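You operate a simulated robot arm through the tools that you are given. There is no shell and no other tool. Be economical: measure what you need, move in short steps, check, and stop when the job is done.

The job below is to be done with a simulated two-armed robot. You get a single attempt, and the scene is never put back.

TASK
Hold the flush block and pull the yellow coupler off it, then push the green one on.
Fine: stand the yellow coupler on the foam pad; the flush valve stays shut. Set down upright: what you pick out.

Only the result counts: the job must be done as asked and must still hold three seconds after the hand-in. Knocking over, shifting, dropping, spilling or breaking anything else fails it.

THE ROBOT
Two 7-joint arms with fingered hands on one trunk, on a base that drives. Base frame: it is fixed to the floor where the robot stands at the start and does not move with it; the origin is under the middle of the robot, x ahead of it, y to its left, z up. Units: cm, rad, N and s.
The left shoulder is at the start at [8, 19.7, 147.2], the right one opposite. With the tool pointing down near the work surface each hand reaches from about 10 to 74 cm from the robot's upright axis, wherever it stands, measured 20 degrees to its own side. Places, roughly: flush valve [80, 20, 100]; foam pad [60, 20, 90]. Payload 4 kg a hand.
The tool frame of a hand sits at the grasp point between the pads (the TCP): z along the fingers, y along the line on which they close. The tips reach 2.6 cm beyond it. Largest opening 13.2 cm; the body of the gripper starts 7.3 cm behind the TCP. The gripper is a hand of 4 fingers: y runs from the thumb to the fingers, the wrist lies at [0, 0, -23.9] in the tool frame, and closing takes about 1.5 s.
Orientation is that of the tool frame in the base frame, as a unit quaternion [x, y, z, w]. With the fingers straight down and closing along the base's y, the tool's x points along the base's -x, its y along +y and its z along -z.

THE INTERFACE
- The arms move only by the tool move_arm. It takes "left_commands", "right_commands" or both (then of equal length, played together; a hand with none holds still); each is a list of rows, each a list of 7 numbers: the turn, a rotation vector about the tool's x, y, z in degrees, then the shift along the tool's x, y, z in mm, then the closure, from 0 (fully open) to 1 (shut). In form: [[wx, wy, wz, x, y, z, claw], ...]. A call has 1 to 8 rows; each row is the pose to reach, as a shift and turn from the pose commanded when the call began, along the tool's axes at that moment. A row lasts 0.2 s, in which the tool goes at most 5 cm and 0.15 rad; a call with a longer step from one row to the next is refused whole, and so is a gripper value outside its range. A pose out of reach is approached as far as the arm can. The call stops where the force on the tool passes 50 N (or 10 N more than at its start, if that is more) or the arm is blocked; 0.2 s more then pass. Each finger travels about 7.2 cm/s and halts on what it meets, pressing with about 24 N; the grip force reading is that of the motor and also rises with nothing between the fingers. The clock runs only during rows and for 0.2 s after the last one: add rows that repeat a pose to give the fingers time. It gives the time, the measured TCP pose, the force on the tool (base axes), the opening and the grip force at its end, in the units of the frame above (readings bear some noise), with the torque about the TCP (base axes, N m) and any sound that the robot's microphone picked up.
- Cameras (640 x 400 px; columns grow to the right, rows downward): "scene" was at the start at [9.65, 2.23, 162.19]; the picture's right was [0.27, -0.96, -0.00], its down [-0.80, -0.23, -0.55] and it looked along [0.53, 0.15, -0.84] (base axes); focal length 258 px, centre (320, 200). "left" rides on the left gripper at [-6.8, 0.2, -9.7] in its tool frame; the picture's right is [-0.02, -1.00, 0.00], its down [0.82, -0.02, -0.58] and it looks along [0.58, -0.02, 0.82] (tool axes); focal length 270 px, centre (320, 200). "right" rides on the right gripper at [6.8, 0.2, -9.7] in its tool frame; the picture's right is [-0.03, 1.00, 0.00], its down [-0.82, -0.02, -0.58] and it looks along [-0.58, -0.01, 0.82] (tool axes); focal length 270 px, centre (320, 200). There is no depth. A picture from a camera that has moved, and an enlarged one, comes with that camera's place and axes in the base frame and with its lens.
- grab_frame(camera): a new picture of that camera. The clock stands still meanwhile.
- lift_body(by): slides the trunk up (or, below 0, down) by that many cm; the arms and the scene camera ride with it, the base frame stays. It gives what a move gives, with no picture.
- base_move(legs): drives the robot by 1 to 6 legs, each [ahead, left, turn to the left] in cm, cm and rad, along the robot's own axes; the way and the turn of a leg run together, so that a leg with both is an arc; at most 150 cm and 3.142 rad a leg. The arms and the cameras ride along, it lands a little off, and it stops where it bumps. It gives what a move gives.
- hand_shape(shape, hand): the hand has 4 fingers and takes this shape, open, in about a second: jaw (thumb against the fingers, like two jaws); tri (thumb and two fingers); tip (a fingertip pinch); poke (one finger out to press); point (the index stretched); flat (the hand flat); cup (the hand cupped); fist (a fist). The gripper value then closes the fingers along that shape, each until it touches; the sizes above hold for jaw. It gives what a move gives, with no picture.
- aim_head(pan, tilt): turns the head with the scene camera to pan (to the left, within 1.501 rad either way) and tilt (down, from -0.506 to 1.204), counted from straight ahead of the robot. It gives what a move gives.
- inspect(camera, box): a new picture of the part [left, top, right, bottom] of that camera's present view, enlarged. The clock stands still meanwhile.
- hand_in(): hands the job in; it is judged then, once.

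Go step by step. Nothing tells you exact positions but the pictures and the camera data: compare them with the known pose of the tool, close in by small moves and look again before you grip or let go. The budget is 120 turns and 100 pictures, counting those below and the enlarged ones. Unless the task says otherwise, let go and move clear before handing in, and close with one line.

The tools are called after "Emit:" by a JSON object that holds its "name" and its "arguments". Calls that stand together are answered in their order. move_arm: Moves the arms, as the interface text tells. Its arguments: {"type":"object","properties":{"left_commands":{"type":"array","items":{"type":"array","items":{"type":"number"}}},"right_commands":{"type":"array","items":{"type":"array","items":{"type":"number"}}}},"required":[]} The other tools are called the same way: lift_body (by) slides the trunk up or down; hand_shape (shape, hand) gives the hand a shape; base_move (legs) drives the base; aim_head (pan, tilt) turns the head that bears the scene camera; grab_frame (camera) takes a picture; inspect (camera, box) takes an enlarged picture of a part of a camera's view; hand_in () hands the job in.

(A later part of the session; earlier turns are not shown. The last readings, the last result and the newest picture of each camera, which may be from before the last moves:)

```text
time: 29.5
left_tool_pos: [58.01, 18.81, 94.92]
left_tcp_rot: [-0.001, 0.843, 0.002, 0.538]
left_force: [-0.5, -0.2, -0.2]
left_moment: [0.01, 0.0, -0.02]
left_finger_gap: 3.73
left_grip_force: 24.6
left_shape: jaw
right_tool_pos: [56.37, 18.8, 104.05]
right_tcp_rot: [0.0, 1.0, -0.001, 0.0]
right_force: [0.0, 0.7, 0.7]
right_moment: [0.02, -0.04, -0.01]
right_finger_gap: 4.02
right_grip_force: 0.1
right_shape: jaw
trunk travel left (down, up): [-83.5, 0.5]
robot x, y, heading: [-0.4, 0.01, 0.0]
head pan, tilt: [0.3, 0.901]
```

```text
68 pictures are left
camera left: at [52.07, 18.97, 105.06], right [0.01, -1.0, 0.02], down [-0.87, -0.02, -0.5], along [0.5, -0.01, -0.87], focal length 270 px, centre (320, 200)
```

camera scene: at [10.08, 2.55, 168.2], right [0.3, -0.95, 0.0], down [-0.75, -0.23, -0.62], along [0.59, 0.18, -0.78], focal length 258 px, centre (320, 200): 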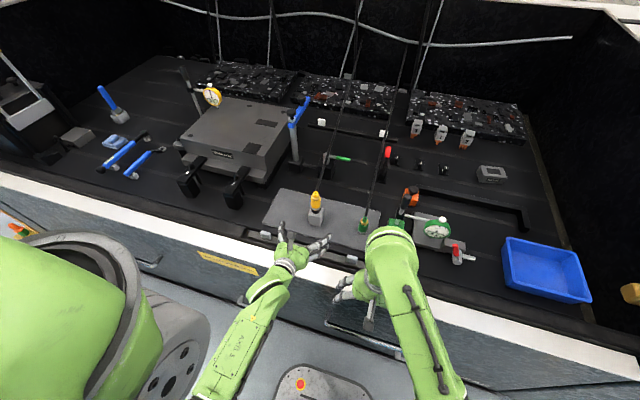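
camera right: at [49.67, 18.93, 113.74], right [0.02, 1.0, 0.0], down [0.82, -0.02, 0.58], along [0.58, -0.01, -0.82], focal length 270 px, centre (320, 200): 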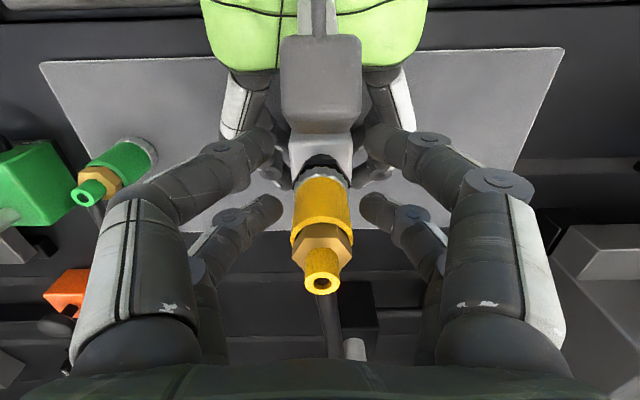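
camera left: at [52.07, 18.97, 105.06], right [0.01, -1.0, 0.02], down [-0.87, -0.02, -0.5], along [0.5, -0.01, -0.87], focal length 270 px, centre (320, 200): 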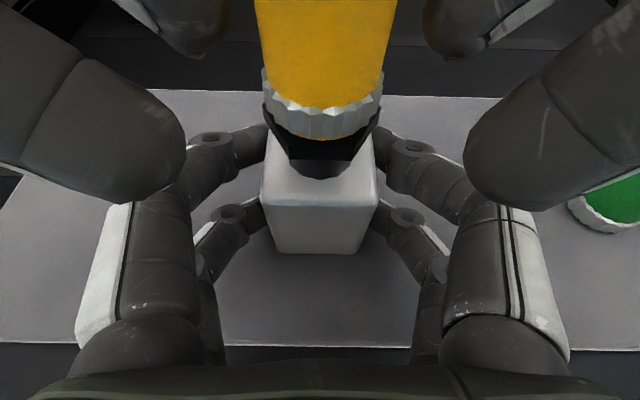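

Alignment is good. I close fully on the sleeve.

Emit:
{"name": "move_arm", "arguments": {"right_commands": [[0, 0, 0, 0, 0, 0, 0.8], [0, 0, 0, 0, 0, 0, 0.9], [0, 0, 0, 0, 0, 0, 1], [0, 0, 0, 0, 0, 0, 1], [0, 0, 0, 0, 0, 0, 1]]}}

Emit:
{"name": "grab_frame", "arguments": {"camera": "right"}}

Emit:
{"name": "grab_frame", "arguments": {"camera": "left"}}

```text
time: 30.7
left_tool_pos: [58.1, 18.78, 94.78]
left_tcp_rot: [0.0, 0.844, 0.001, 0.537]
left_force: [-1.4, 0.2, 0.2]
left_moment: [0.01, 0.02, 0.01]
left_finger_gap: 3.74
left_grip_force: 24.0
left_shape: jaw
right_tool_pos: [56.5, 18.87, 104.02]
right_tcp_rot: [0.0, 1.0, 0.0, 0.0]
right_force: [0.5, 0.0, -2.0]
right_moment: [0.0, 0.04, -0.01]
right_finger_gap: 0.0
right_grip_force: 23.7
right_shape: jaw
trunk travel left (down, up): [-83.5, 0.5]
robot x, y, heading: [-0.11, -0.1, -0.002]
head pan, tilt: [0.3, 0.901]
```

```text
67 pictures are left
camera right: at [49.65, 18.92, 113.7], right [0.02, 1.0, 0.0], down [0.82, -0.02, 0.58], along [0.58, -0.01, -0.82], focal length 270 px, centre (320, 200)
```

right: 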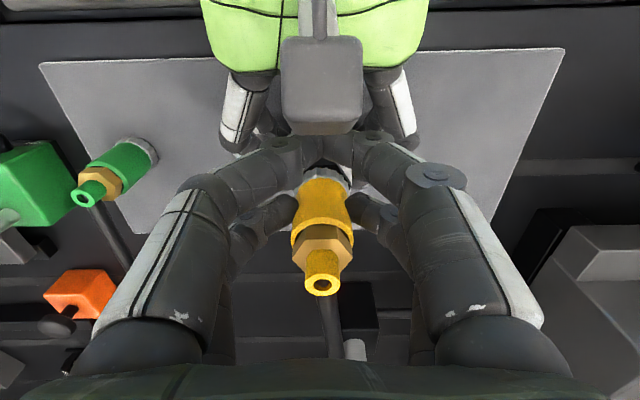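

```text
66 pictures are left
camera left: at [52.08, 18.98, 105.06], right [0.01, -1.0, 0.02], down [-0.87, -0.02, -0.5], along [0.5, -0.01, -0.87], focal length 270 px, centre (320, 200)
```

left: 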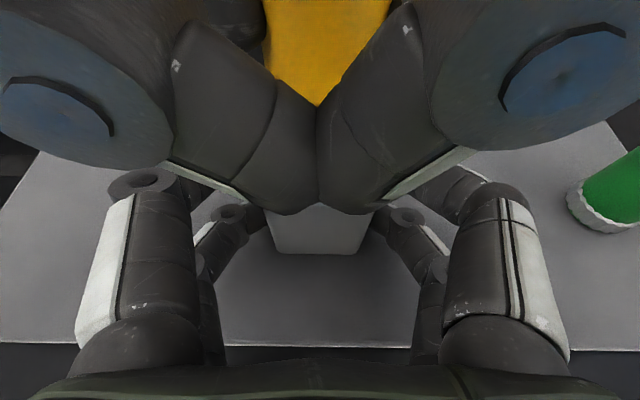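

The far pair holds the sleeve by both sides. I pull straight up in small steps.

Emit:
{"name": "move_arm", "arguments": {"right_commands": [[0, 0, 0, 0, 0, -3, 1], [0, 0, 0, 0, 0, -7, 1], [0, 0, 0, 0, 0, -11, 1], [0, 0, 0, 0, 0, -16, 1], [0, 0, 0, 0, 0, -22, 1], [0, 0, 0, 0, 0, -30, 1]]}}

Emit:
{"name": "grab_frame", "arguments": {"camera": "right"}}

Emit:
{"name": "grab_frame", "arguments": {"camera": "left"}}

```text
time: 32.1
left_tool_pos: [58.1, 18.79, 94.84]
left_tcp_rot: [-0.001, 0.843, 0.001, 0.538]
left_force: [0.1, 0.8, 1.2]
left_moment: [0.0, 0.0, 0.0]
left_finger_gap: 3.74
left_grip_force: 23.7
left_shape: jaw
right_tool_pos: [56.42, 18.8, 107.09]
right_tcp_rot: [0.0, 1.0, 0.0, 0.0]
right_force: [1.0, -0.1, 0.5]
right_moment: [-0.01, 0.05, -0.02]
right_finger_gap: 0.01
right_grip_force: 24.0
right_shape: jaw
trunk travel left (down, up): [-83.5, 0.5]
robot x, y, heading: [0.06, 0.16, 0.0]
head pan, tilt: [0.3, 0.901]
```

```text
65 pictures are left
camera right: at [49.61, 18.89, 116.74], right [0.03, 1.0, 0.0], down [0.82, -0.02, 0.58], along [0.58, -0.01, -0.82], focal length 270 px, centre (320, 200)
```

right: 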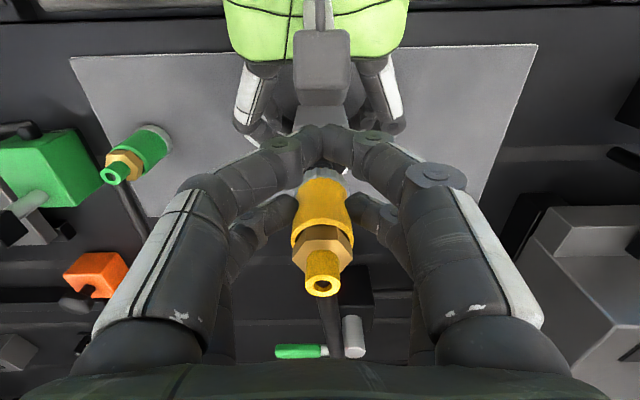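

```text
64 pictures are left
camera left: at [52.09, 18.97, 105.06], right [0.01, -1.0, 0.02], down [-0.87, -0.02, -0.5], along [0.5, -0.01, -0.87], focal length 270 px, centre (320, 200)
```

left: 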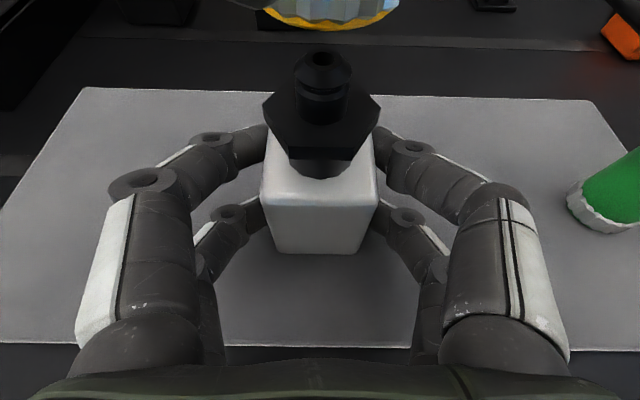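

Yellow came off cleanly; the nipple stays on the held block. I carry the coupler to a free spot on the pad, about [64, 9.8].

Emit:
{"name": "move_arm", "arguments": {"right_commands": [[0, 0, 0, 0, 0, -8, 1], [0, 0, 0, -12, -18, -8, 1], [0, 0, 0, -24, -36, -8, 1], [0, 0, 0, -36, -54, -8, 1], [0, 0, 0, -48, -74, -8, 1], [0, 0, 0, -57, -90, -8, 1], [0, 0, 0, -57, -90, 15, 1], [0, 0, 0, -57, -90, 40, 1]]}}

Emit:
{"name": "grab_frame", "arguments": {"camera": "right"}}

Emit:
{"name": "grab_frame", "arguments": {"camera": "left"}}

Emit:
{"name": "inspect", "arguments": {"camera": "scene", "box": [260, 130, 420, 250]}}

```text
time: 33.9
left_tool_pos: [58.0, 18.87, 94.86]
left_tcp_rot: [0.0, 0.843, 0.0, 0.538]
left_force: [0.3, 1.0, 0.2]
left_moment: [-0.02, 0.0, 0.0]
left_finger_gap: 3.71
left_grip_force: 24.0
left_shape: jaw
right_tool_pos: [62.09, 9.93, 103.01]
right_tcp_rot: [-0.001, 1.0, -0.001, 0.001]
right_force: [-0.1, 0.6, -2.4]
right_moment: [0.0, 0.05, 0.03]
right_finger_gap: 0.0
right_grip_force: 24.2
right_shape: jaw
trunk travel left (down, up): [-83.5, 0.5]
robot x, y, heading: [-0.15, 0.28, 0.001]
head pan, tilt: [0.3, 0.901]
```

```text
63 pictures are left
camera right: at [55.34, 9.92, 112.73], right [0.02, 1.0, 0.0], down [0.81, -0.02, 0.58], along [0.58, -0.01, -0.82], focal length 270 px, centre (320, 200)
```

right: 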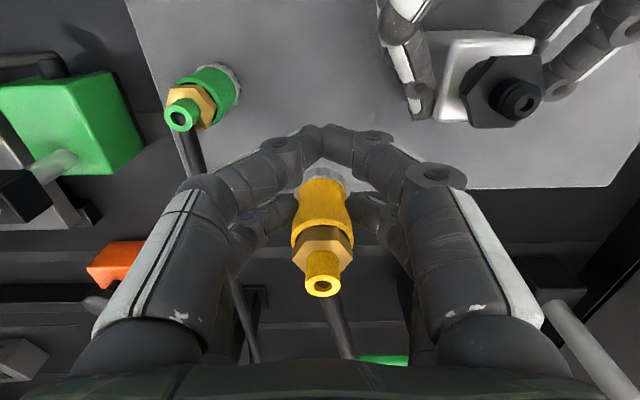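

```text
62 pictures are left
camera left: at [52.08, 18.97, 105.06], right [0.01, -1.0, 0.02], down [-0.87, -0.02, -0.5], along [0.5, -0.01, -0.87], focal length 270 px, centre (320, 200)
```

left: 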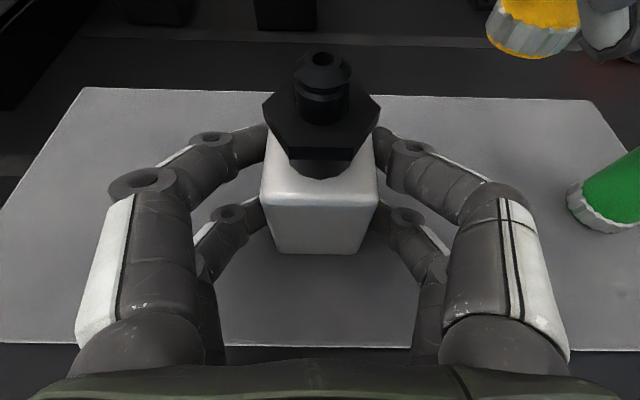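

```text
3.33 times, centred on (340, 190) of scene
camera zoom: at [10.13, 2.57, 168.2], right [0.3, -0.96, 0.0], down [-0.75, -0.23, -0.62], along [0.59, 0.18, -0.78], focal length 858 px, centre (253, 233)
```

zoom: 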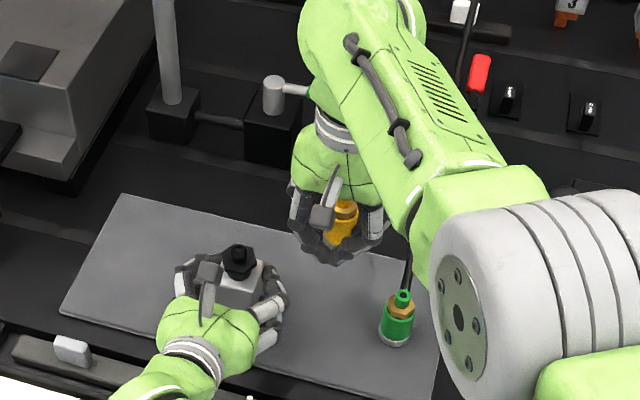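

The coupler hangs upright over free pad space. I lower it, slowly near the end.

Emit:
{"name": "move_arm", "arguments": {"right_commands": [[0, 0, 0, 0, 0, 20, 1], [0, 0, 0, 0, 0, 40, 1], [0, 0, 0, 0, 0, 58, 1], [0, 0, 0, 0, 0, 66, 1], [0, 0, 0, 0, 0, 72, 1], [0, 0, 0, 0, 0, 75, 1]]}}

Emit:
{"name": "grab_frame", "arguments": {"camera": "left"}}

```text
time: 35.3
left_tool_pos: [57.99, 18.87, 94.83]
left_tcp_rot: [-0.001, 0.843, 0.002, 0.538]
left_force: [0.7, -0.6, 0.8]
left_moment: [-0.02, -0.01, 0.04]
left_finger_gap: 3.72
left_grip_force: 24.2
left_shape: jaw
right_tool_pos: [61.32, 9.22, 96.27]
right_tcp_rot: [0.0, 1.0, 0.0, 0.001]
right_force: [-0.5, -0.8, -1.8]
right_moment: [0.03, 0.03, 0.01]
right_finger_gap: 0.0
right_grip_force: 24.0
right_shape: jaw
right hand out of reach, approached as far as the arm can: row 3, 4, 5, 6
trunk travel left (down, up): [-83.5, 0.5]
robot x, y, heading: [-0.05, -0.09, 0.002]
head pan, tilt: [0.3, 0.901]
```

```text
60 pictures are left
camera left: at [52.08, 18.97, 105.06], right [0.01, -1.0, 0.02], down [-0.87, -0.02, -0.5], along [0.5, -0.01, -0.87], focal length 270 px, centre (320, 200)
```

left: 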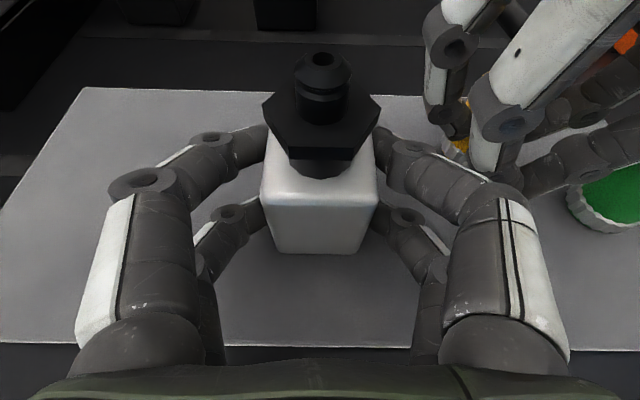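

That point is just out of reach at low height. I back off towards the robot to TCP about [59, 8.6] and check.

Emit:
{"name": "move_arm", "arguments": {"right_commands": [[0, 0, 0, 10, -5, -15, 1], [0, 0, 0, 20, -9, -15, 1], [0, 0, 0, 30, -12, -15, 1], [0, 0, 0, 30, -12, -15, 1]]}}

```text
time: 36.3
left_tool_pos: [57.99, 18.88, 94.81]
left_tcp_rot: [-0.001, 0.843, 0.001, 0.538]
left_force: [-0.8, -0.1, 0.2]
left_moment: [-0.01, -0.01, 0.0]
left_finger_gap: 3.73
left_grip_force: 24.2
left_shape: jaw
right_tool_pos: [58.3, 8.13, 97.85]
right_tcp_rot: [0.0, 1.0, 0.001, -0.001]
right_force: [0.2, 0.5, -0.4]
right_moment: [-0.01, 0.01, -0.04]
right_finger_gap: 0.01
right_grip_force: 23.6
right_shape: jaw
trunk travel left (down, up): [-83.5, 0.5]
robot x, y, heading: [0.15, -0.35, -0.0]
head pan, tilt: [0.3, 0.901]
```

Now at [58.3, 8.1, 97.9]. I shift slightly and lower to just above contact.

Emit:
{"name": "move_arm", "arguments": {"right_commands": [[0, 0, 0, -9, 4, 8, 1], [0, 0, 0, -9, 4, 16, 1], [0, 0, 0, -9, 4, 22, 1], [0, 0, 0, -9, 4, 22, 1]]}}

Emit:
{"name": "grab_frame", "arguments": {"camera": "left"}}

Emit:
{"name": "grab_frame", "arguments": {"camera": "right"}}

Emit:
{"name": "inspect", "arguments": {"camera": "scene", "box": [300, 150, 400, 250]}}

```text
time: 37.3
left_tool_pos: [58.07, 18.85, 94.95]
left_tcp_rot: [0.0, 0.843, 0.001, 0.538]
left_force: [-0.1, -0.1, -0.1]
left_moment: [-0.01, 0.02, -0.02]
left_finger_gap: 3.71
left_grip_force: 24.2
left_shape: jaw
right_tool_pos: [59.26, 8.43, 95.75]
right_tcp_rot: [0.0, 1.0, 0.0, 0.001]
right_force: [-0.5, -0.2, 3.2]
right_moment: [-0.02, -0.07, 0.0]
right_finger_gap: 0.0
right_grip_force: 23.6
right_shape: jaw
trunk travel left (down, up): [-83.5, 0.5]
robot x, y, heading: [0.33, 0.07, 0.002]
head pan, tilt: [0.3, 0.901]
```

```text
59 pictures are left
camera left: at [52.05, 18.97, 105.06], right [0.01, -1.0, 0.02], down [-0.87, -0.02, -0.5], along [0.5, -0.01, -0.87], focal length 270 px, centre (320, 200)
```

left: 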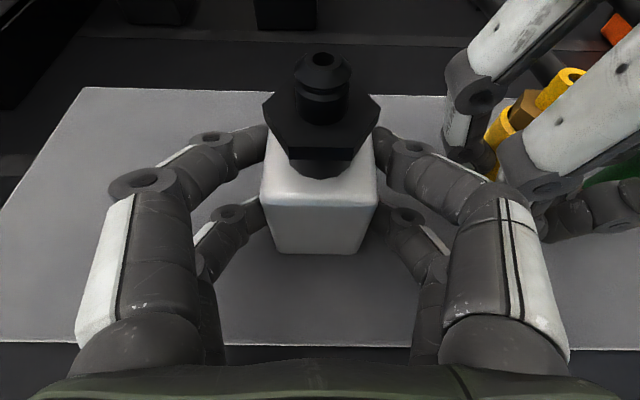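

```text
58 pictures are left
camera right: at [52.47, 8.57, 105.37], right [0.03, 1.0, 0.0], down [0.81, -0.02, 0.58], along [0.58, -0.01, -0.82], focal length 270 px, centre (320, 200)
```

right: 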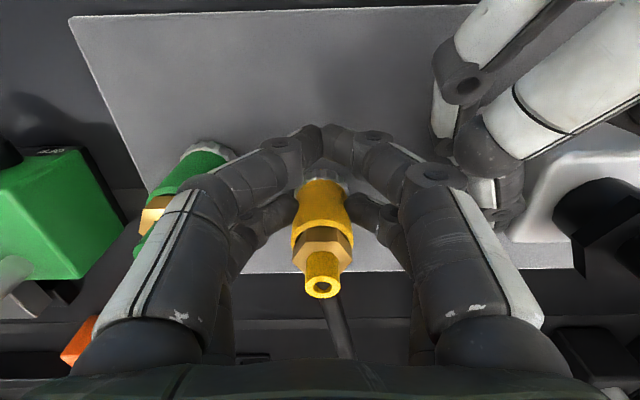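

```text
4.00 times, centred on (350, 200) of scene
camera zoom: at [10.08, 2.56, 168.2], right [0.3, -0.96, 0.0], down [-0.75, -0.23, -0.62], along [0.59, 0.18, -0.78], focal length 1030 px, centre (200, 200)
```

zoom: 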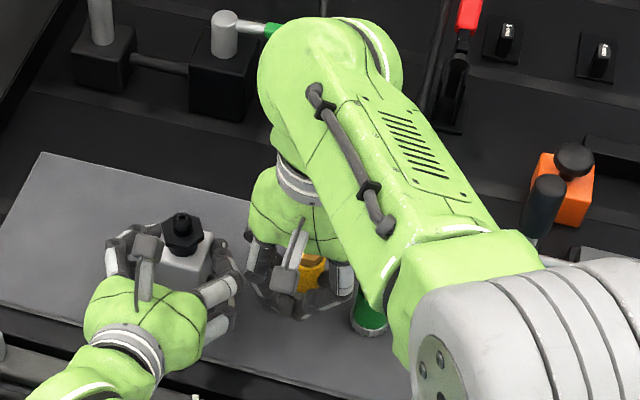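

The force turned slightly upward, so there is contact. I need to see whether that is the pad or a knuckle on the green coupler.

Emit:
{"name": "inspect", "arguments": {"camera": "right", "box": [100, 100, 260, 300]}}

Emit:
{"name": "inspect", "arguments": {"camera": "left", "box": [430, 50, 640, 250]}}

Emit:
{"name": "inspect", "arguments": {"camera": "right", "box": [270, 120, 370, 220]}}

```text
2.00 times, centred on (180, 200) of right
camera zoom: at [52.47, 8.57, 105.37], right [0.03, 1.0, 0.0], down [0.81, -0.02, 0.58], along [0.58, -0.01, -0.82], focal length 541 px, centre (600, 200)
```

zoom: 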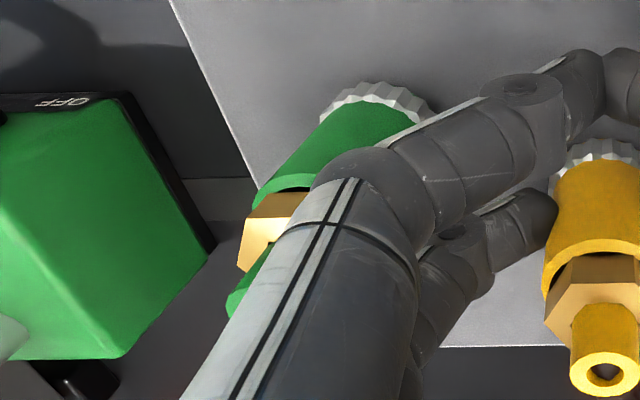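

```text
2.00 times, centred on (535, 150) of left
camera zoom: at [52.05, 18.97, 105.06], right [0.01, -1.0, 0.02], down [-0.87, -0.02, -0.5], along [0.5, -0.01, -0.87], focal length 541 px, centre (-110, 300)
```

zoom: 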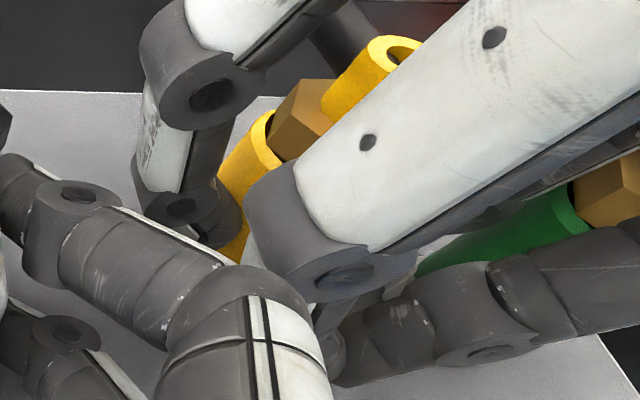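

```text
4.00 times, centred on (320, 170) of right
camera zoom: at [52.47, 8.57, 105.37], right [0.03, 1.0, 0.0], down [0.81, -0.02, 0.58], along [0.58, -0.01, -0.82], focal length 1081 px, centre (320, 320)
```

zoom: 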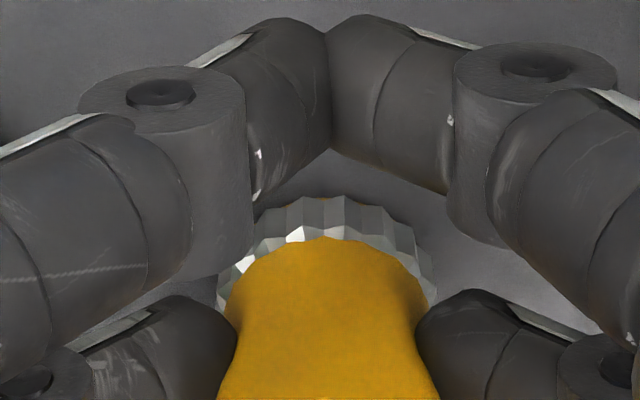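

The green coupler is upright and untouched. I lower one more millimetre to confirm pad contact by force.

Emit:
{"name": "move_arm", "arguments": {"right_commands": [[0, 0, 0, 0, 0, 1, 1], [0, 0, 0, 0, 0, 1, 1]]}}

Emit:
{"name": "inspect", "arguments": {"camera": "right", "box": [120, 100, 240, 260]}}

```text
time: 37.9
left_tool_pos: [57.97, 18.8, 94.97]
left_tcp_rot: [0.0, 0.843, 0.001, 0.537]
left_force: [0.2, 0.1, 0.5]
left_moment: [-0.01, 0.04, 0.01]
left_finger_gap: 3.75
left_grip_force: 23.7
left_shape: jaw
right_tool_pos: [59.29, 8.45, 95.77]
right_tcp_rot: [0.001, 1.0, 0.002, 0.001]
right_force: [-1.0, -1.1, 8.2]
right_moment: [-0.02, -0.11, 0.01]
right_finger_gap: 0.01
right_grip_force: 23.8
right_shape: jaw
trunk travel left (down, up): [-83.5, 0.5]
robot x, y, heading: [-0.15, -0.02, -0.001]
head pan, tilt: [0.3, 0.901]
```

```text
2.50 times, centred on (180, 180) of right
camera zoom: at [52.45, 8.56, 105.32], right [0.03, 1.0, 0.0], down [0.81, -0.02, 0.58], along [0.58, -0.01, -0.81], focal length 676 px, centre (670, 250)
```

zoom: 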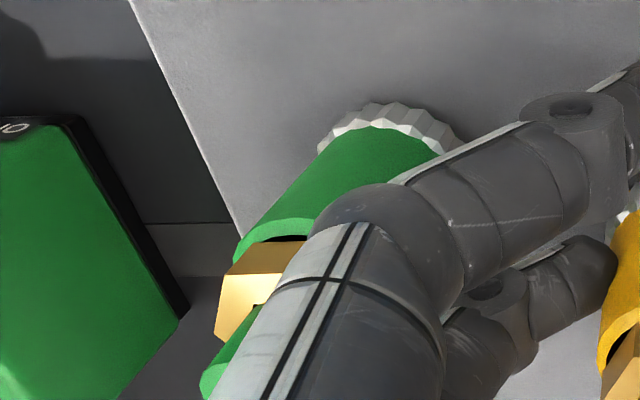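

Rigid contact, centred on the coupler's offset: it stands on the pad. I open just enough to free it, since green and the left fingers are close.

Emit:
{"name": "move_arm", "arguments": {"right_commands": [[0, 0, 0, 0, 0, -0.5, 0.85], [0, 0, 0, 0, 0, -0.5, 0.78], [0, 0, 0, 0, 0, -0.5, 0.73], [0, 0, 0, 0, 0, -0.5, 0.73], [0, 0, 0, 0, 0, -0.5, 0.73]]}}

Emit:
{"name": "grab_frame", "arguments": {"camera": "right"}}

Emit:
{"name": "inspect", "arguments": {"camera": "left", "box": [430, 50, 640, 250]}}

```text
time: 39.1
left_tool_pos: [57.92, 18.73, 94.86]
left_tcp_rot: [-0.001, 0.843, 0.002, 0.538]
left_force: [-11.2, 14.1, 1.6]
left_moment: [-0.32, -0.36, -0.69]
left_finger_gap: 3.66
left_grip_force: 23.6
left_shape: jaw
right_tool_pos: [59.23, 8.45, 95.7]
right_tcp_rot: [0.0, 1.0, -0.001, 0.001]
right_force: [10.6, -15.2, 0.9]
right_moment: [0.4, 0.26, -0.14]
right_finger_gap: 3.27
right_grip_force: 0.1
right_shape: jaw
trunk travel left (down, up): [-83.5, 0.5]
robot x, y, heading: [-0.07, 0.36, -0.003]
head pan, tilt: [0.3, 0.901]
```

```text
52 pictures are left
camera right: at [52.45, 8.49, 105.29], right [0.03, 1.0, 0.0], down [0.82, -0.02, 0.58], along [0.58, -0.02, -0.82], focal length 270 px, centre (320, 200)
```

right: 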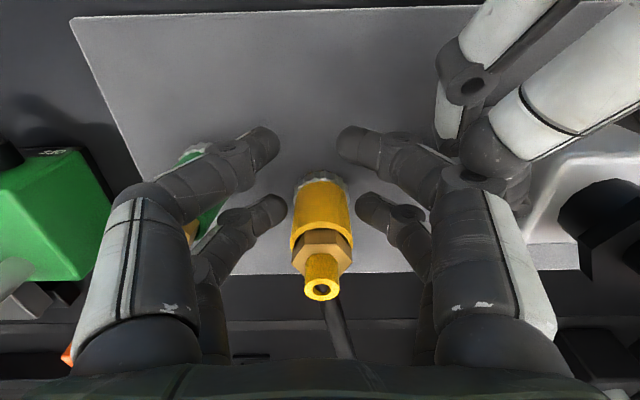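

```text
2.00 times, centred on (535, 150) of left
camera zoom: at [52.03, 18.99, 105.05], right [0.01, -1.0, 0.02], down [-0.87, -0.02, -0.49], along [0.5, -0.01, -0.87], focal length 541 px, centre (-110, 300)
```

zoom: 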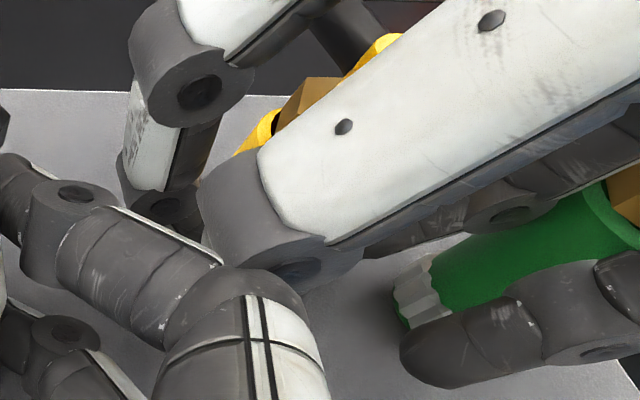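

Yellow is free and upright, but a right finger is pressing on a left finger. I rise gently straight up to part them.

Emit:
{"name": "move_arm", "arguments": {"right_commands": [[0, 0, 0, 0, 0, -4, 0.73], [0, 0, 0, 0, 0, -10, 0.73], [0, 0, 0, 0, 0, -20, 0.73], [0, 0, 0, 0, 0, -35, 0.73], [0, 0, 0, 0, 0, -55, 0.73], [0, 0, 0, 0, 0, -80, 0.73], [0, 0, 0, 0, 0, -110, 0.73]]}}

Emit:
{"name": "grab_frame", "arguments": {"camera": "right"}}

Emit:
{"name": "grab_frame", "arguments": {"camera": "left"}}

```text
time: 40.7
left_tool_pos: [58.05, 18.72, 94.89]
left_tcp_rot: [0.0, 0.843, 0.001, 0.537]
left_force: [0.6, -0.7, 0.1]
left_moment: [-0.02, -0.02, -0.03]
left_finger_gap: 3.67
left_grip_force: 23.9
left_shape: jaw
right_tool_pos: [59.13, 8.48, 106.59]
right_tcp_rot: [0.0, 1.0, 0.0, 0.0]
right_force: [0.4, -0.4, -0.4]
right_moment: [0.01, 0.0, 0.02]
right_finger_gap: 3.52
right_grip_force: 0.1
right_shape: jaw
trunk travel left (down, up): [-83.5, 0.5]
robot x, y, heading: [0.24, -0.2, 0.001]
head pan, tilt: [0.3, 0.901]
```

```text
50 pictures are left
camera right: at [52.42, 8.52, 116.26], right [0.03, 1.0, 0.0], down [0.82, -0.02, 0.58], along [0.58, -0.01, -0.82], focal length 270 px, centre (320, 200)
```

right: 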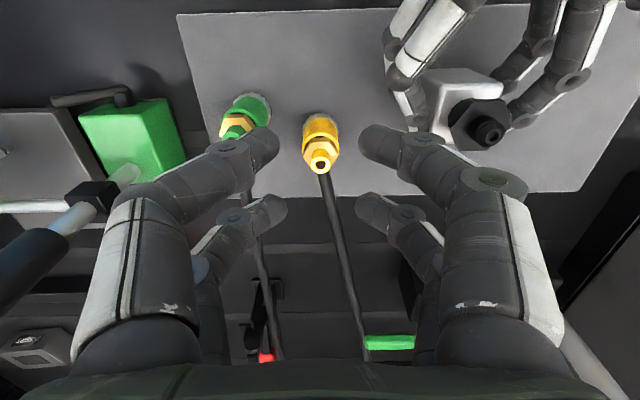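

```text
49 pictures are left
camera left: at [52.08, 18.97, 105.07], right [0.01, -1.0, 0.02], down [-0.87, -0.02, -0.5], along [0.5, -0.01, -0.87], focal length 270 px, centre (320, 200)
```

left: 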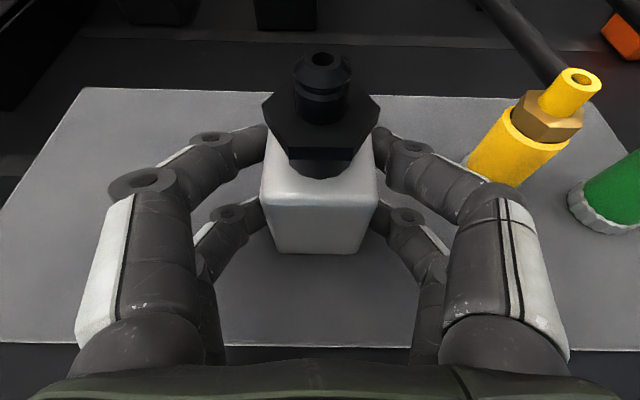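

Yellow stands upright near [61, 8.5]. To stay clear of it I turn the right hand 45° about the vertical while moving above the green coupler.

Emit:
{"name": "move_arm", "arguments": {"right_commands": [[0, 0, -7, 5, -14, -3, 0.7], [0, 0, -14, 9, -28, -5, 0.6], [0, 0, -21, 14, -42, -8, 0.5], [0, 0, -28, 18, -56, -10, 0.4], [0, 0, -36, 22, -70, -12, 0.4], [0, 0, -43, 26, -85, -14, 0.4], [0, 0, -45, 26, -85, -14, 0.4]]}}

Emit:
{"name": "grab_frame", "arguments": {"camera": "right"}}

Emit:
{"name": "inspect", "arguments": {"camera": "scene", "box": [260, 130, 460, 270]}}

```text
time: 42.3
left_tool_pos: [58.02, 18.78, 94.85]
left_tcp_rot: [0.001, 0.844, 0.0, 0.537]
left_force: [-0.5, -1.3, 0.2]
left_moment: [0.04, 0.01, -0.02]
left_finger_gap: 3.67
left_grip_force: 23.8
left_shape: jaw
right_tool_pos: [56.7, -0.05, 108.1]
right_tcp_rot: [-0.383, 0.924, 0.0, -0.001]
right_force: [0.3, -0.4, 0.4]
right_moment: [0.01, 0.0, 0.03]
right_finger_gap: 7.89
right_grip_force: 0.1
right_shape: jaw
trunk travel left (down, up): [-83.5, 0.5]
robot x, y, heading: [-0.4, 0.05, -0.001]
head pan, tilt: [0.3, 0.901]
```

```text
48 pictures are left
camera right: at [51.74, -4.88, 117.7], right [-0.69, 0.72, 0.0], down [0.59, 0.56, 0.58], along [0.42, 0.4, -0.82], focal length 270 px, centre (320, 200)
```

right: 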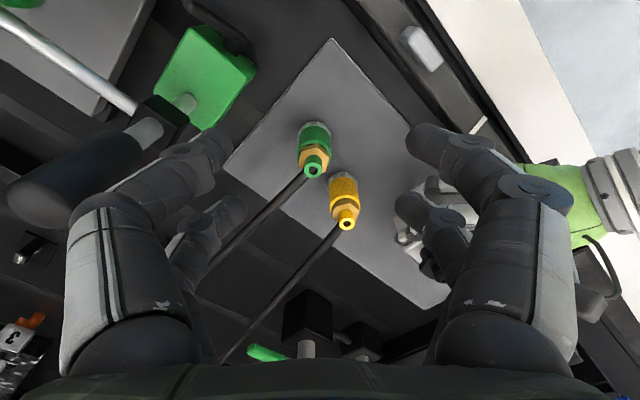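

```text
2.86 times, centred on (360, 200) of scene
camera zoom: at [10.11, 2.56, 168.2], right [0.3, -0.96, 0.0], down [-0.75, -0.23, -0.62], along [0.59, 0.18, -0.78], focal length 736 px, centre (206, 200)
```

zoom: 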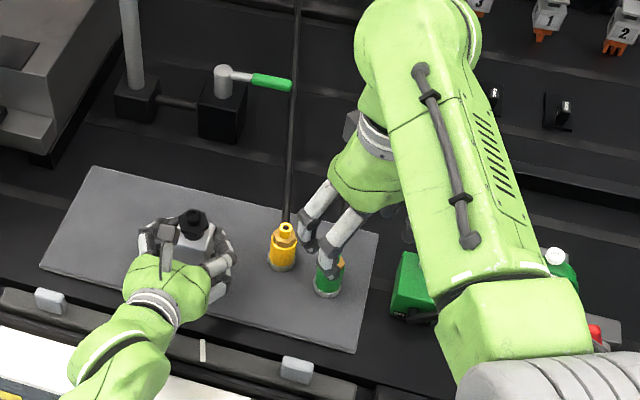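

Correcting with the yellow as a reference, green is at about [59.15, 2.35]. I lower partway with the far finger pair lined up on it and check.

Emit:
{"name": "move_arm", "arguments": {"right_commands": [[0, 0, 0, -8, 0, 20, 0.4], [0, 0, 0, -16, 0, 45, 0.4], [0, 0, 0, -16, 0, 70, 0.4], [0, 0, 0, -16, 0, 70, 0.4]]}}

Emit:
{"name": "grab_frame", "arguments": {"camera": "right"}}

```text
time: 43.3
left_tool_pos: [57.97, 18.83, 94.91]
left_tcp_rot: [0.0, 0.843, 0.0, 0.537]
left_force: [-0.3, -0.1, 0.2]
left_moment: [0.02, -0.01, -0.05]
left_finger_gap: 3.68
left_grip_force: 24.1
left_shape: jaw
right_tool_pos: [57.85, 0.96, 101.11]
right_tcp_rot: [-0.383, 0.924, 0.001, 0.001]
right_force: [-0.2, 0.3, 0.4]
right_moment: [0.04, 0.02, -0.03]
right_finger_gap: 7.87
right_grip_force: 0.0
right_shape: jaw
trunk travel left (down, up): [-83.5, 0.5]
robot x, y, heading: [-0.04, -0.09, 0.006]
head pan, tilt: [0.3, 0.901]
```

```text
46 pictures are left
camera right: at [52.87, -3.74, 110.68], right [-0.69, 0.72, 0.0], down [0.59, 0.56, 0.58], along [0.42, 0.4, -0.82], focal length 270 px, centre (320, 200)
```

right: 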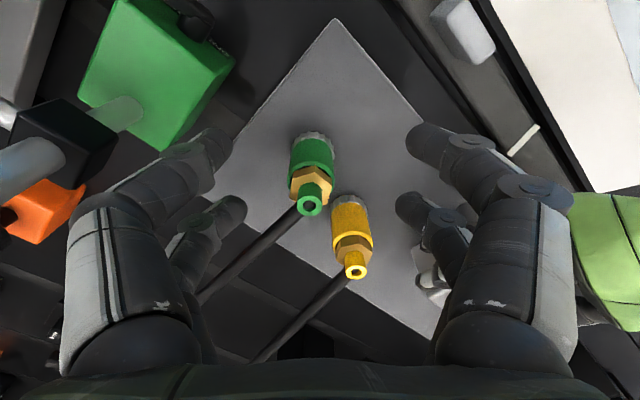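

Relative to the proven yellow grip geometry, green is 6 mm off along the closing axis only. I correct and descend to the same grip height.

Emit:
{"name": "move_arm", "arguments": {"right_commands": [[0, 0, 0, 0, -6, 5, 0.4], [0, 0, 0, 0, -6, 20, 0.4], [0, 0, 0, 0, -6, 36, 0.4], [0, 0, 0, 0, -6, 48, 0.4], [0, 0, 0, 0, -6, 52, 0.4], [0, 0, 0, 0, -6, 52, 0.4]]}}

Emit:
{"name": "grab_frame", "arguments": {"camera": "right"}}

```text
time: 44.7
left_tool_pos: [58.05, 18.76, 94.82]
left_tcp_rot: [0.0, 0.843, 0.001, 0.537]
left_force: [-0.6, 0.1, -0.2]
left_moment: [0.03, -0.01, -0.01]
left_finger_gap: 3.67
left_grip_force: 24.1
left_shape: jaw
right_tool_pos: [58.12, 0.58, 95.91]
right_tcp_rot: [-0.382, 0.924, 0.001, 0.0]
right_force: [-0.6, -0.4, -0.2]
right_moment: [0.0, -0.01, 0.01]
right_finger_gap: 7.88
right_grip_force: 0.1
right_shape: jaw
trunk travel left (down, up): [-83.5, 0.5]
robot x, y, heading: [-0.3, -0.15, -0.007]
head pan, tilt: [0.3, 0.901]
```

```text
45 pictures are left
camera right: at [53.3, -4.14, 105.46], right [-0.69, 0.72, 0.0], down [0.59, 0.56, 0.58], along [0.42, 0.4, -0.82], focal length 270 px, centre (320, 200)
```

right: 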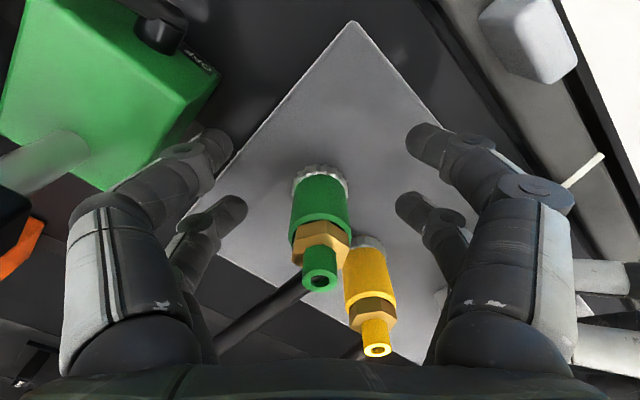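

Green now appears exactly where yellow did at its grip. I close on it.

Emit:
{"name": "move_arm", "arguments": {"right_commands": [[0, 0, 0, 0, 0, 0, 0.55], [0, 0, 0, 0, 0, 0, 0.7], [0, 0, 0, 0, 0, 0, 0.8], [0, 0, 0, 0, 0, 0, 0.9], [0, 0, 0, 0, 0, 0, 1], [0, 0, 0, 0, 0, 0, 1], [0, 0, 0, 0, 0, 0, 1]]}}

Emit:
{"name": "grab_frame", "arguments": {"camera": "right"}}

```text
time: 46.3
left_tool_pos: [57.95, 18.81, 94.87]
left_tcp_rot: [0.0, 0.843, 0.001, 0.538]
left_force: [-0.7, -1.0, -0.1]
left_moment: [0.0, 0.0, 0.02]
left_finger_gap: 3.68
left_grip_force: 23.9
left_shape: jaw
right_tool_pos: [58.35, 0.6, 95.85]
right_tcp_rot: [-0.383, 0.924, 0.0, 0.001]
right_force: [-0.4, -0.1, -0.2]
right_moment: [-0.02, 0.02, -0.02]
right_finger_gap: 0.0
right_grip_force: 23.7
right_shape: jaw
trunk travel left (down, up): [-83.5, 0.5]
robot x, y, heading: [0.02, 0.19, 0.003]
head pan, tilt: [0.3, 0.901]
```

```text
44 pictures are left
camera right: at [53.28, -4.14, 105.45], right [-0.69, 0.72, 0.0], down [0.59, 0.56, 0.58], along [0.42, 0.4, -0.82], focal length 270 px, centre (320, 200)
```

right: 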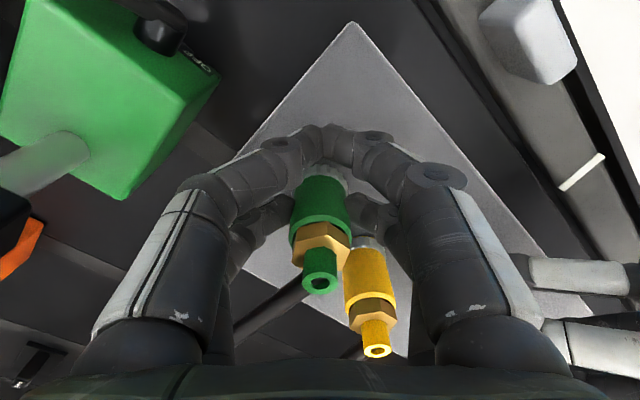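

Green is gripped. I lift it straight up well above the nipple height.

Emit:
{"name": "move_arm", "arguments": {"right_commands": [[0, 0, 0, 0, 0, -8, 1], [0, 0, 0, 0, 0, -25, 1], [0, 0, 0, 0, 0, -50, 1], [0, 0, 0, 0, 0, -80, 1], [0, 0, 0, 0, 0, -110, 1], [0, 0, 0, 0, 0, -132, 1], [0, 0, 0, 0, 0, -132, 1]]}}

Emit:
{"name": "grab_frame", "arguments": {"camera": "right"}}

```text
time: 47.9
left_tool_pos: [58.01, 18.83, 94.92]
left_tcp_rot: [-0.001, 0.843, 0.001, 0.537]
left_force: [-0.8, 0.5, 0.1]
left_moment: [0.01, 0.0, -0.02]
left_finger_gap: 3.72
left_grip_force: 24.7
left_shape: jaw
right_tool_pos: [58.16, 0.54, 109.0]
right_tcp_rot: [-0.382, 0.924, 0.0, 0.0]
right_force: [-0.7, 0.1, -1.2]
right_moment: [-0.03, 0.02, 0.02]
right_finger_gap: 0.0
right_grip_force: 23.8
right_shape: jaw
trunk travel left (down, up): [-83.5, 0.5]
robot x, y, heading: [-0.0, 0.28, 0.004]
head pan, tilt: [0.3, 0.901]
```

```text
43 pictures are left
camera right: at [53.28, -4.16, 118.71], right [-0.69, 0.72, 0.0], down [0.59, 0.56, 0.58], along [0.42, 0.4, -0.82], focal length 270 px, centre (320, 200)
```

right: 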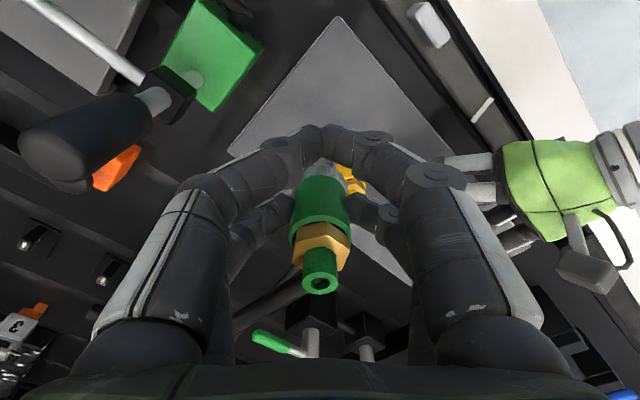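

Green hangs upright. I carry it over the block, turning the hand back to the angle used for yellow.

Emit:
{"name": "move_arm", "arguments": {"right_commands": [[0, 0, 6.5, -17, 20, 0, 1], [0, 0, 13, -34, 40, 0, 1], [0, 0, 19.5, -51, 60, 0, 1], [0, 0, 26, -68, 80, 0, 1], [0, 0, 32.5, -84, 100, 0, 1], [0, 0, 39, -101, 120, 0, 1], [0, 0, 45, -118.3, 140.3, 0, 1], [0, 0, 45, -118.3, 140.3, 0, 1]]}}

Emit:
{"name": "grab_frame", "arguments": {"camera": "left"}}

Emit:
{"name": "grab_frame", "arguments": {"camera": "right"}}

```text
time: 49.7
left_tool_pos: [57.95, 18.68, 94.89]
left_tcp_rot: [0.0, 0.844, 0.001, 0.537]
left_force: [-0.3, 1.6, 0.2]
left_moment: [0.0, 0.0, 0.03]
left_finger_gap: 3.7
left_grip_force: 24.6
left_shape: jaw
right_tool_pos: [56.55, 18.93, 108.95]
right_tcp_rot: [0.0, 1.0, 0.0, 0.001]
right_force: [0.3, -0.8, -1.5]
right_moment: [0.01, 0.01, -0.01]
right_finger_gap: 0.0
right_grip_force: 24.1
right_shape: jaw
trunk travel left (down, up): [-83.5, 0.5]
robot x, y, heading: [-0.05, 0.25, 0.002]
head pan, tilt: [0.3, 0.901]
```

```text
42 pictures are left
camera left: at [52.1, 18.99, 105.06], right [0.01, -1.0, 0.02], down [-0.87, -0.02, -0.5], along [0.5, -0.01, -0.87], focal length 270 px, centre (320, 200)
```

left: 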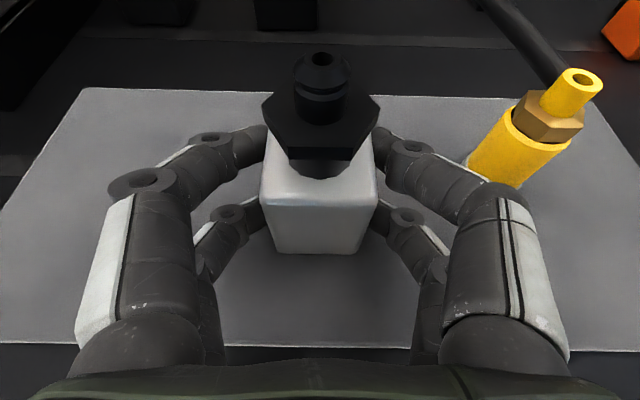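

```text
41 pictures are left
camera right: at [49.79, 18.99, 118.68], right [0.03, 1.0, 0.0], down [0.82, -0.02, 0.58], along [0.58, -0.02, -0.82], focal length 270 px, centre (320, 200)
```

right: 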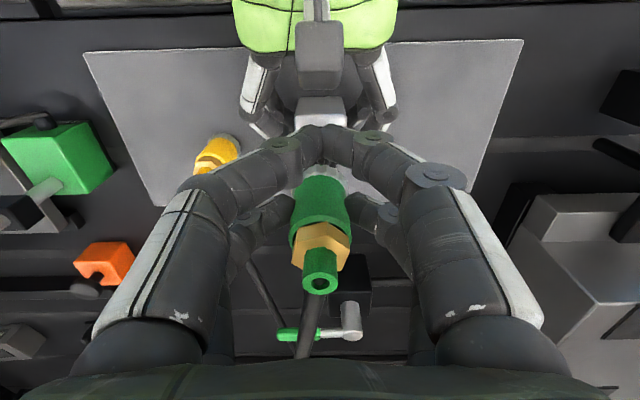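

I lower to z 107.1, where I photographed yellow just after the pull, to compare alignment.

Emit:
{"name": "move_arm", "arguments": {"right_commands": [[0, 0, 0, 0, 0, 8, 1], [0, 0, 0, 0, 0, 18.5, 1], [0, 0, 0, 0, 0, 18.5, 1]]}}

Emit:
{"name": "grab_frame", "arguments": {"camera": "left"}}

Emit:
{"name": "grab_frame", "arguments": {"camera": "right"}}

```text
time: 50.5
left_tool_pos: [58.03, 18.68, 94.9]
left_tcp_rot: [0.0, 0.843, 0.001, 0.537]
left_force: [0.4, 0.7, -0.2]
left_moment: [0.03, 0.0, -0.02]
left_finger_gap: 3.7
left_grip_force: 24.3
left_shape: jaw
right_tool_pos: [56.63, 18.96, 107.13]
right_tcp_rot: [0.0, 1.0, 0.0, 0.001]
right_force: [0.2, -0.3, -1.9]
right_moment: [0.05, 0.03, 0.0]
right_finger_gap: 0.0
right_grip_force: 24.6
right_shape: jaw
trunk travel left (down, up): [-83.5, 0.5]
robot x, y, heading: [-0.19, 0.21, -0.003]
head pan, tilt: [0.3, 0.901]
```

```text
40 pictures are left
camera left: at [52.09, 18.99, 105.06], right [0.01, -1.0, 0.02], down [-0.87, -0.02, -0.5], along [0.5, -0.01, -0.87], focal length 270 px, centre (320, 200)
```

left: 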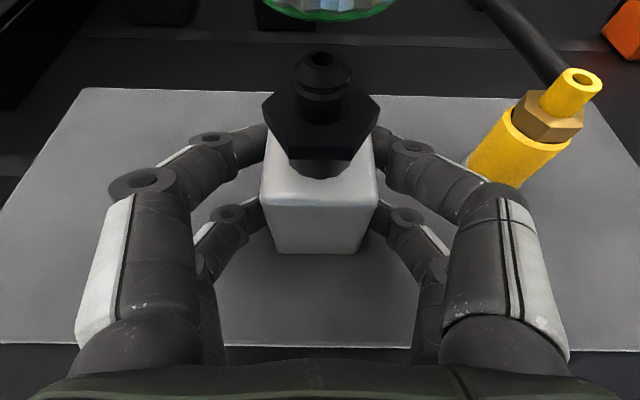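

```text
39 pictures are left
camera right: at [49.85, 18.99, 116.84], right [0.02, 1.0, 0.0], down [0.82, -0.02, 0.58], along [0.58, -0.01, -0.82], focal length 270 px, centre (320, 200)
```

right: 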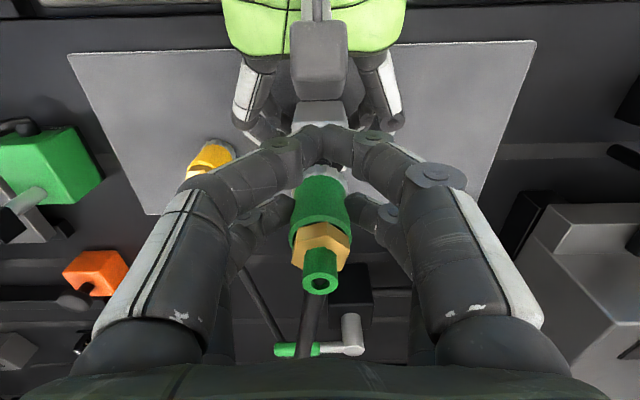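

Alignment matches yellow's within a millimetre or so. I nudge 1 mm forward and lower slowly onto the nipple.

Emit:
{"name": "move_arm", "arguments": {"right_commands": [[0, 0, 0, -1, 0, 5, 1], [0, 0, 0, -1, 0, 10, 1], [0, 0, 0, -1, 0, 14, 1], [0, 0, 0, -1, 0, 18, 1], [0, 0, 0, -1, 0, 18, 1]]}}

Emit:
{"name": "grab_frame", "arguments": {"camera": "left"}}

```text
time: 51.7
left_tool_pos: [58.05, 18.79, 94.82]
left_tcp_rot: [0.0, 0.843, 0.001, 0.537]
left_force: [0.4, 1.2, 1.6]
left_moment: [0.02, -0.02, 0.01]
left_finger_gap: 3.71
left_grip_force: 24.4
left_shape: jaw
right_tool_pos: [56.78, 18.87, 105.3]
right_tcp_rot: [0.0, 1.0, 0.0, -0.001]
right_force: [-0.4, 0.3, -0.6]
right_moment: [-0.01, -0.01, 0.04]
right_finger_gap: 0.02
right_grip_force: 23.9
right_shape: jaw
trunk travel left (down, up): [-83.5, 0.5]
robot x, y, heading: [-0.08, -0.05, -0.004]
head pan, tilt: [0.3, 0.901]
```

```text
38 pictures are left
camera left: at [52.09, 18.99, 105.06], right [0.01, -1.0, 0.02], down [-0.87, -0.02, -0.5], along [0.5, -0.01, -0.87], focal length 270 px, centre (320, 200)
```

left: 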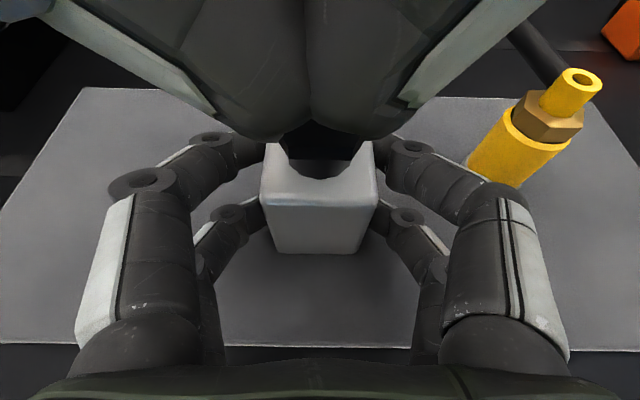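

No side force, so the coupler is entering over the nipple. I push on down in small steps.

Emit:
{"name": "move_arm", "arguments": {"right_commands": [[0, 0, 0, 0, 0, 3, 1], [0, 0, 0, 0, 0, 6, 1], [0, 0, 0, 0, 0, 9, 1], [0, 0, 0, 0, 0, 11, 1], [0, 0, 0, 0, 0, 13, 1], [0, 0, 0, 0, 0, 13, 1]]}}

Emit:
{"name": "grab_frame", "arguments": {"camera": "right"}}

```text
time: 53.1
left_tool_pos: [57.95, 18.73, 94.84]
left_tcp_rot: [0.001, 0.843, 0.0, 0.538]
left_force: [0.5, 0.1, 1.7]
left_moment: [0.02, -0.04, -0.01]
left_finger_gap: 3.7
left_grip_force: 23.7
left_shape: jaw
right_tool_pos: [56.78, 18.99, 104.09]
right_tcp_rot: [0.0, 1.0, -0.001, 0.0]
right_force: [-0.3, 0.6, -0.6]
right_moment: [0.04, 0.05, 0.02]
right_finger_gap: 0.0
right_grip_force: 23.8
right_shape: jaw
trunk travel left (down, up): [-83.5, 0.5]
robot x, y, heading: [-0.06, -0.17, 0.007]
head pan, tilt: [0.3, 0.901]
```

```text
37 pictures are left
camera right: at [50.0, 19.03, 113.74], right [0.02, 1.0, 0.0], down [0.82, -0.02, 0.58], along [0.58, -0.01, -0.82], focal length 270 px, centre (320, 200)
```

right: 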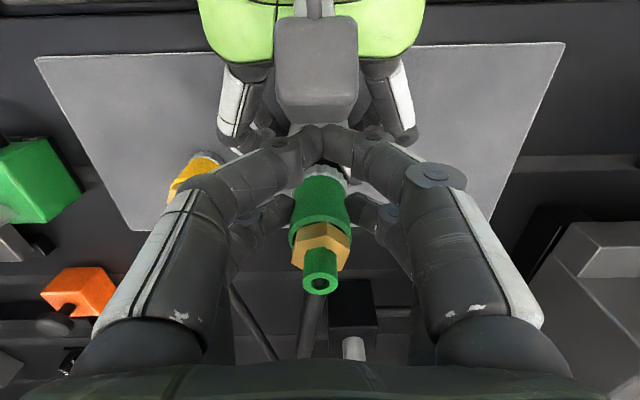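

Still free at z 104.1. I continue down until it seats against the shoulder.

Emit:
{"name": "move_arm", "arguments": {"right_commands": [[0, 0, 0, 0, 0, 1, 1], [0, 0, 0, 0, 0, 2, 1], [0, 0, 0, 0, 0, 3, 1], [0, 0, 0, 0, 0, 3, 1]]}}

Emit:
{"name": "grab_frame", "arguments": {"camera": "left"}}

```text
time: 54.1
left_tool_pos: [57.89, 18.73, 94.91]
left_tcp_rot: [0.0, 0.843, 0.001, 0.538]
left_force: [8.0, 2.4, -1.8]
left_moment: [0.0, 0.03, 0.04]
left_finger_gap: 3.68
left_grip_force: 23.9
left_shape: jaw
right_tool_pos: [56.85, 18.82, 103.85]
right_tcp_rot: [-0.001, 1.0, 0.001, 0.001]
right_force: [-4.4, -1.5, 12.8]
right_moment: [-0.09, -0.22, 0.01]
right_finger_gap: 0.0
right_grip_force: 24.4
right_shape: jaw
trunk travel left (down, up): [-83.5, 0.5]
robot x, y, heading: [-0.23, -0.06, -0.0]
head pan, tilt: [0.3, 0.901]
```

```text
36 pictures are left
camera left: at [52.04, 18.97, 105.07], right [0.01, -1.0, 0.02], down [-0.87, -0.02, -0.5], along [0.5, -0.01, -0.87], focal length 270 px, centre (320, 200)
```

left: 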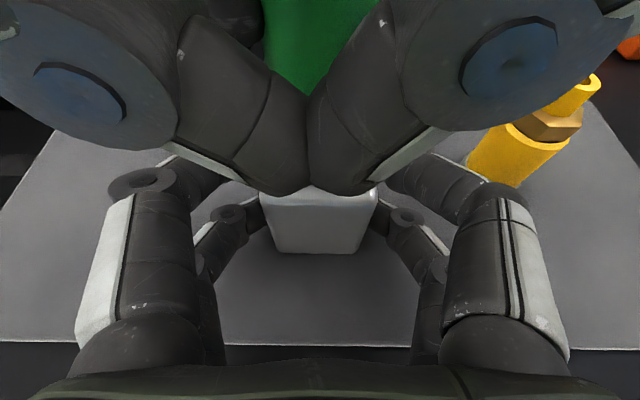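

It meets resistance (13 N up, slight -x). I ease 1 mm back in x and press harder to seat it.

Emit:
{"name": "move_arm", "arguments": {"right_commands": [[0, 0, 0, 1, 0, 1, 1], [0, 0, 0, 1, 0, 2, 1], [0, 0, 0, 1, 0, 3, 1], [0, 0, 0, 1, 0, 3, 1]]}}

Emit:
{"name": "grab_frame", "arguments": {"camera": "right"}}

```text
time: 55.1
left_tool_pos: [57.9, 18.72, 94.86]
left_tcp_rot: [0.001, 0.843, 0.0, 0.537]
left_force: [9.5, 3.1, -4.7]
left_moment: [0.03, 0.07, 0.05]
left_finger_gap: 3.66
left_grip_force: 24.1
left_shape: jaw
right_tool_pos: [56.67, 18.97, 103.7]
right_tcp_rot: [0.0, 1.0, 0.001, 0.002]
right_force: [0.4, -0.9, 29.6]
right_moment: [-0.07, -0.59, -0.01]
right_finger_gap: 0.04
right_grip_force: 24.1
right_shape: jaw
trunk travel left (down, up): [-83.5, 0.5]
robot x, y, heading: [-0.09, -0.21, 0.004]
head pan, tilt: [0.3, 0.901]
```

```text
35 pictures are left
camera right: at [49.86, 19.01, 113.37], right [0.03, 1.0, 0.0], down [0.81, -0.02, 0.58], along [0.58, -0.01, -0.81], focal length 270 px, centre (320, 200)
```

right: 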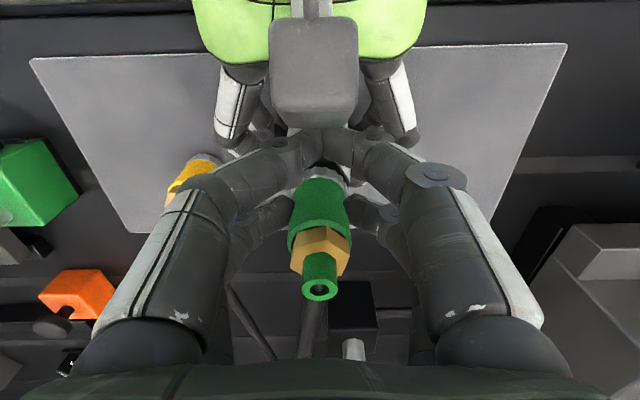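

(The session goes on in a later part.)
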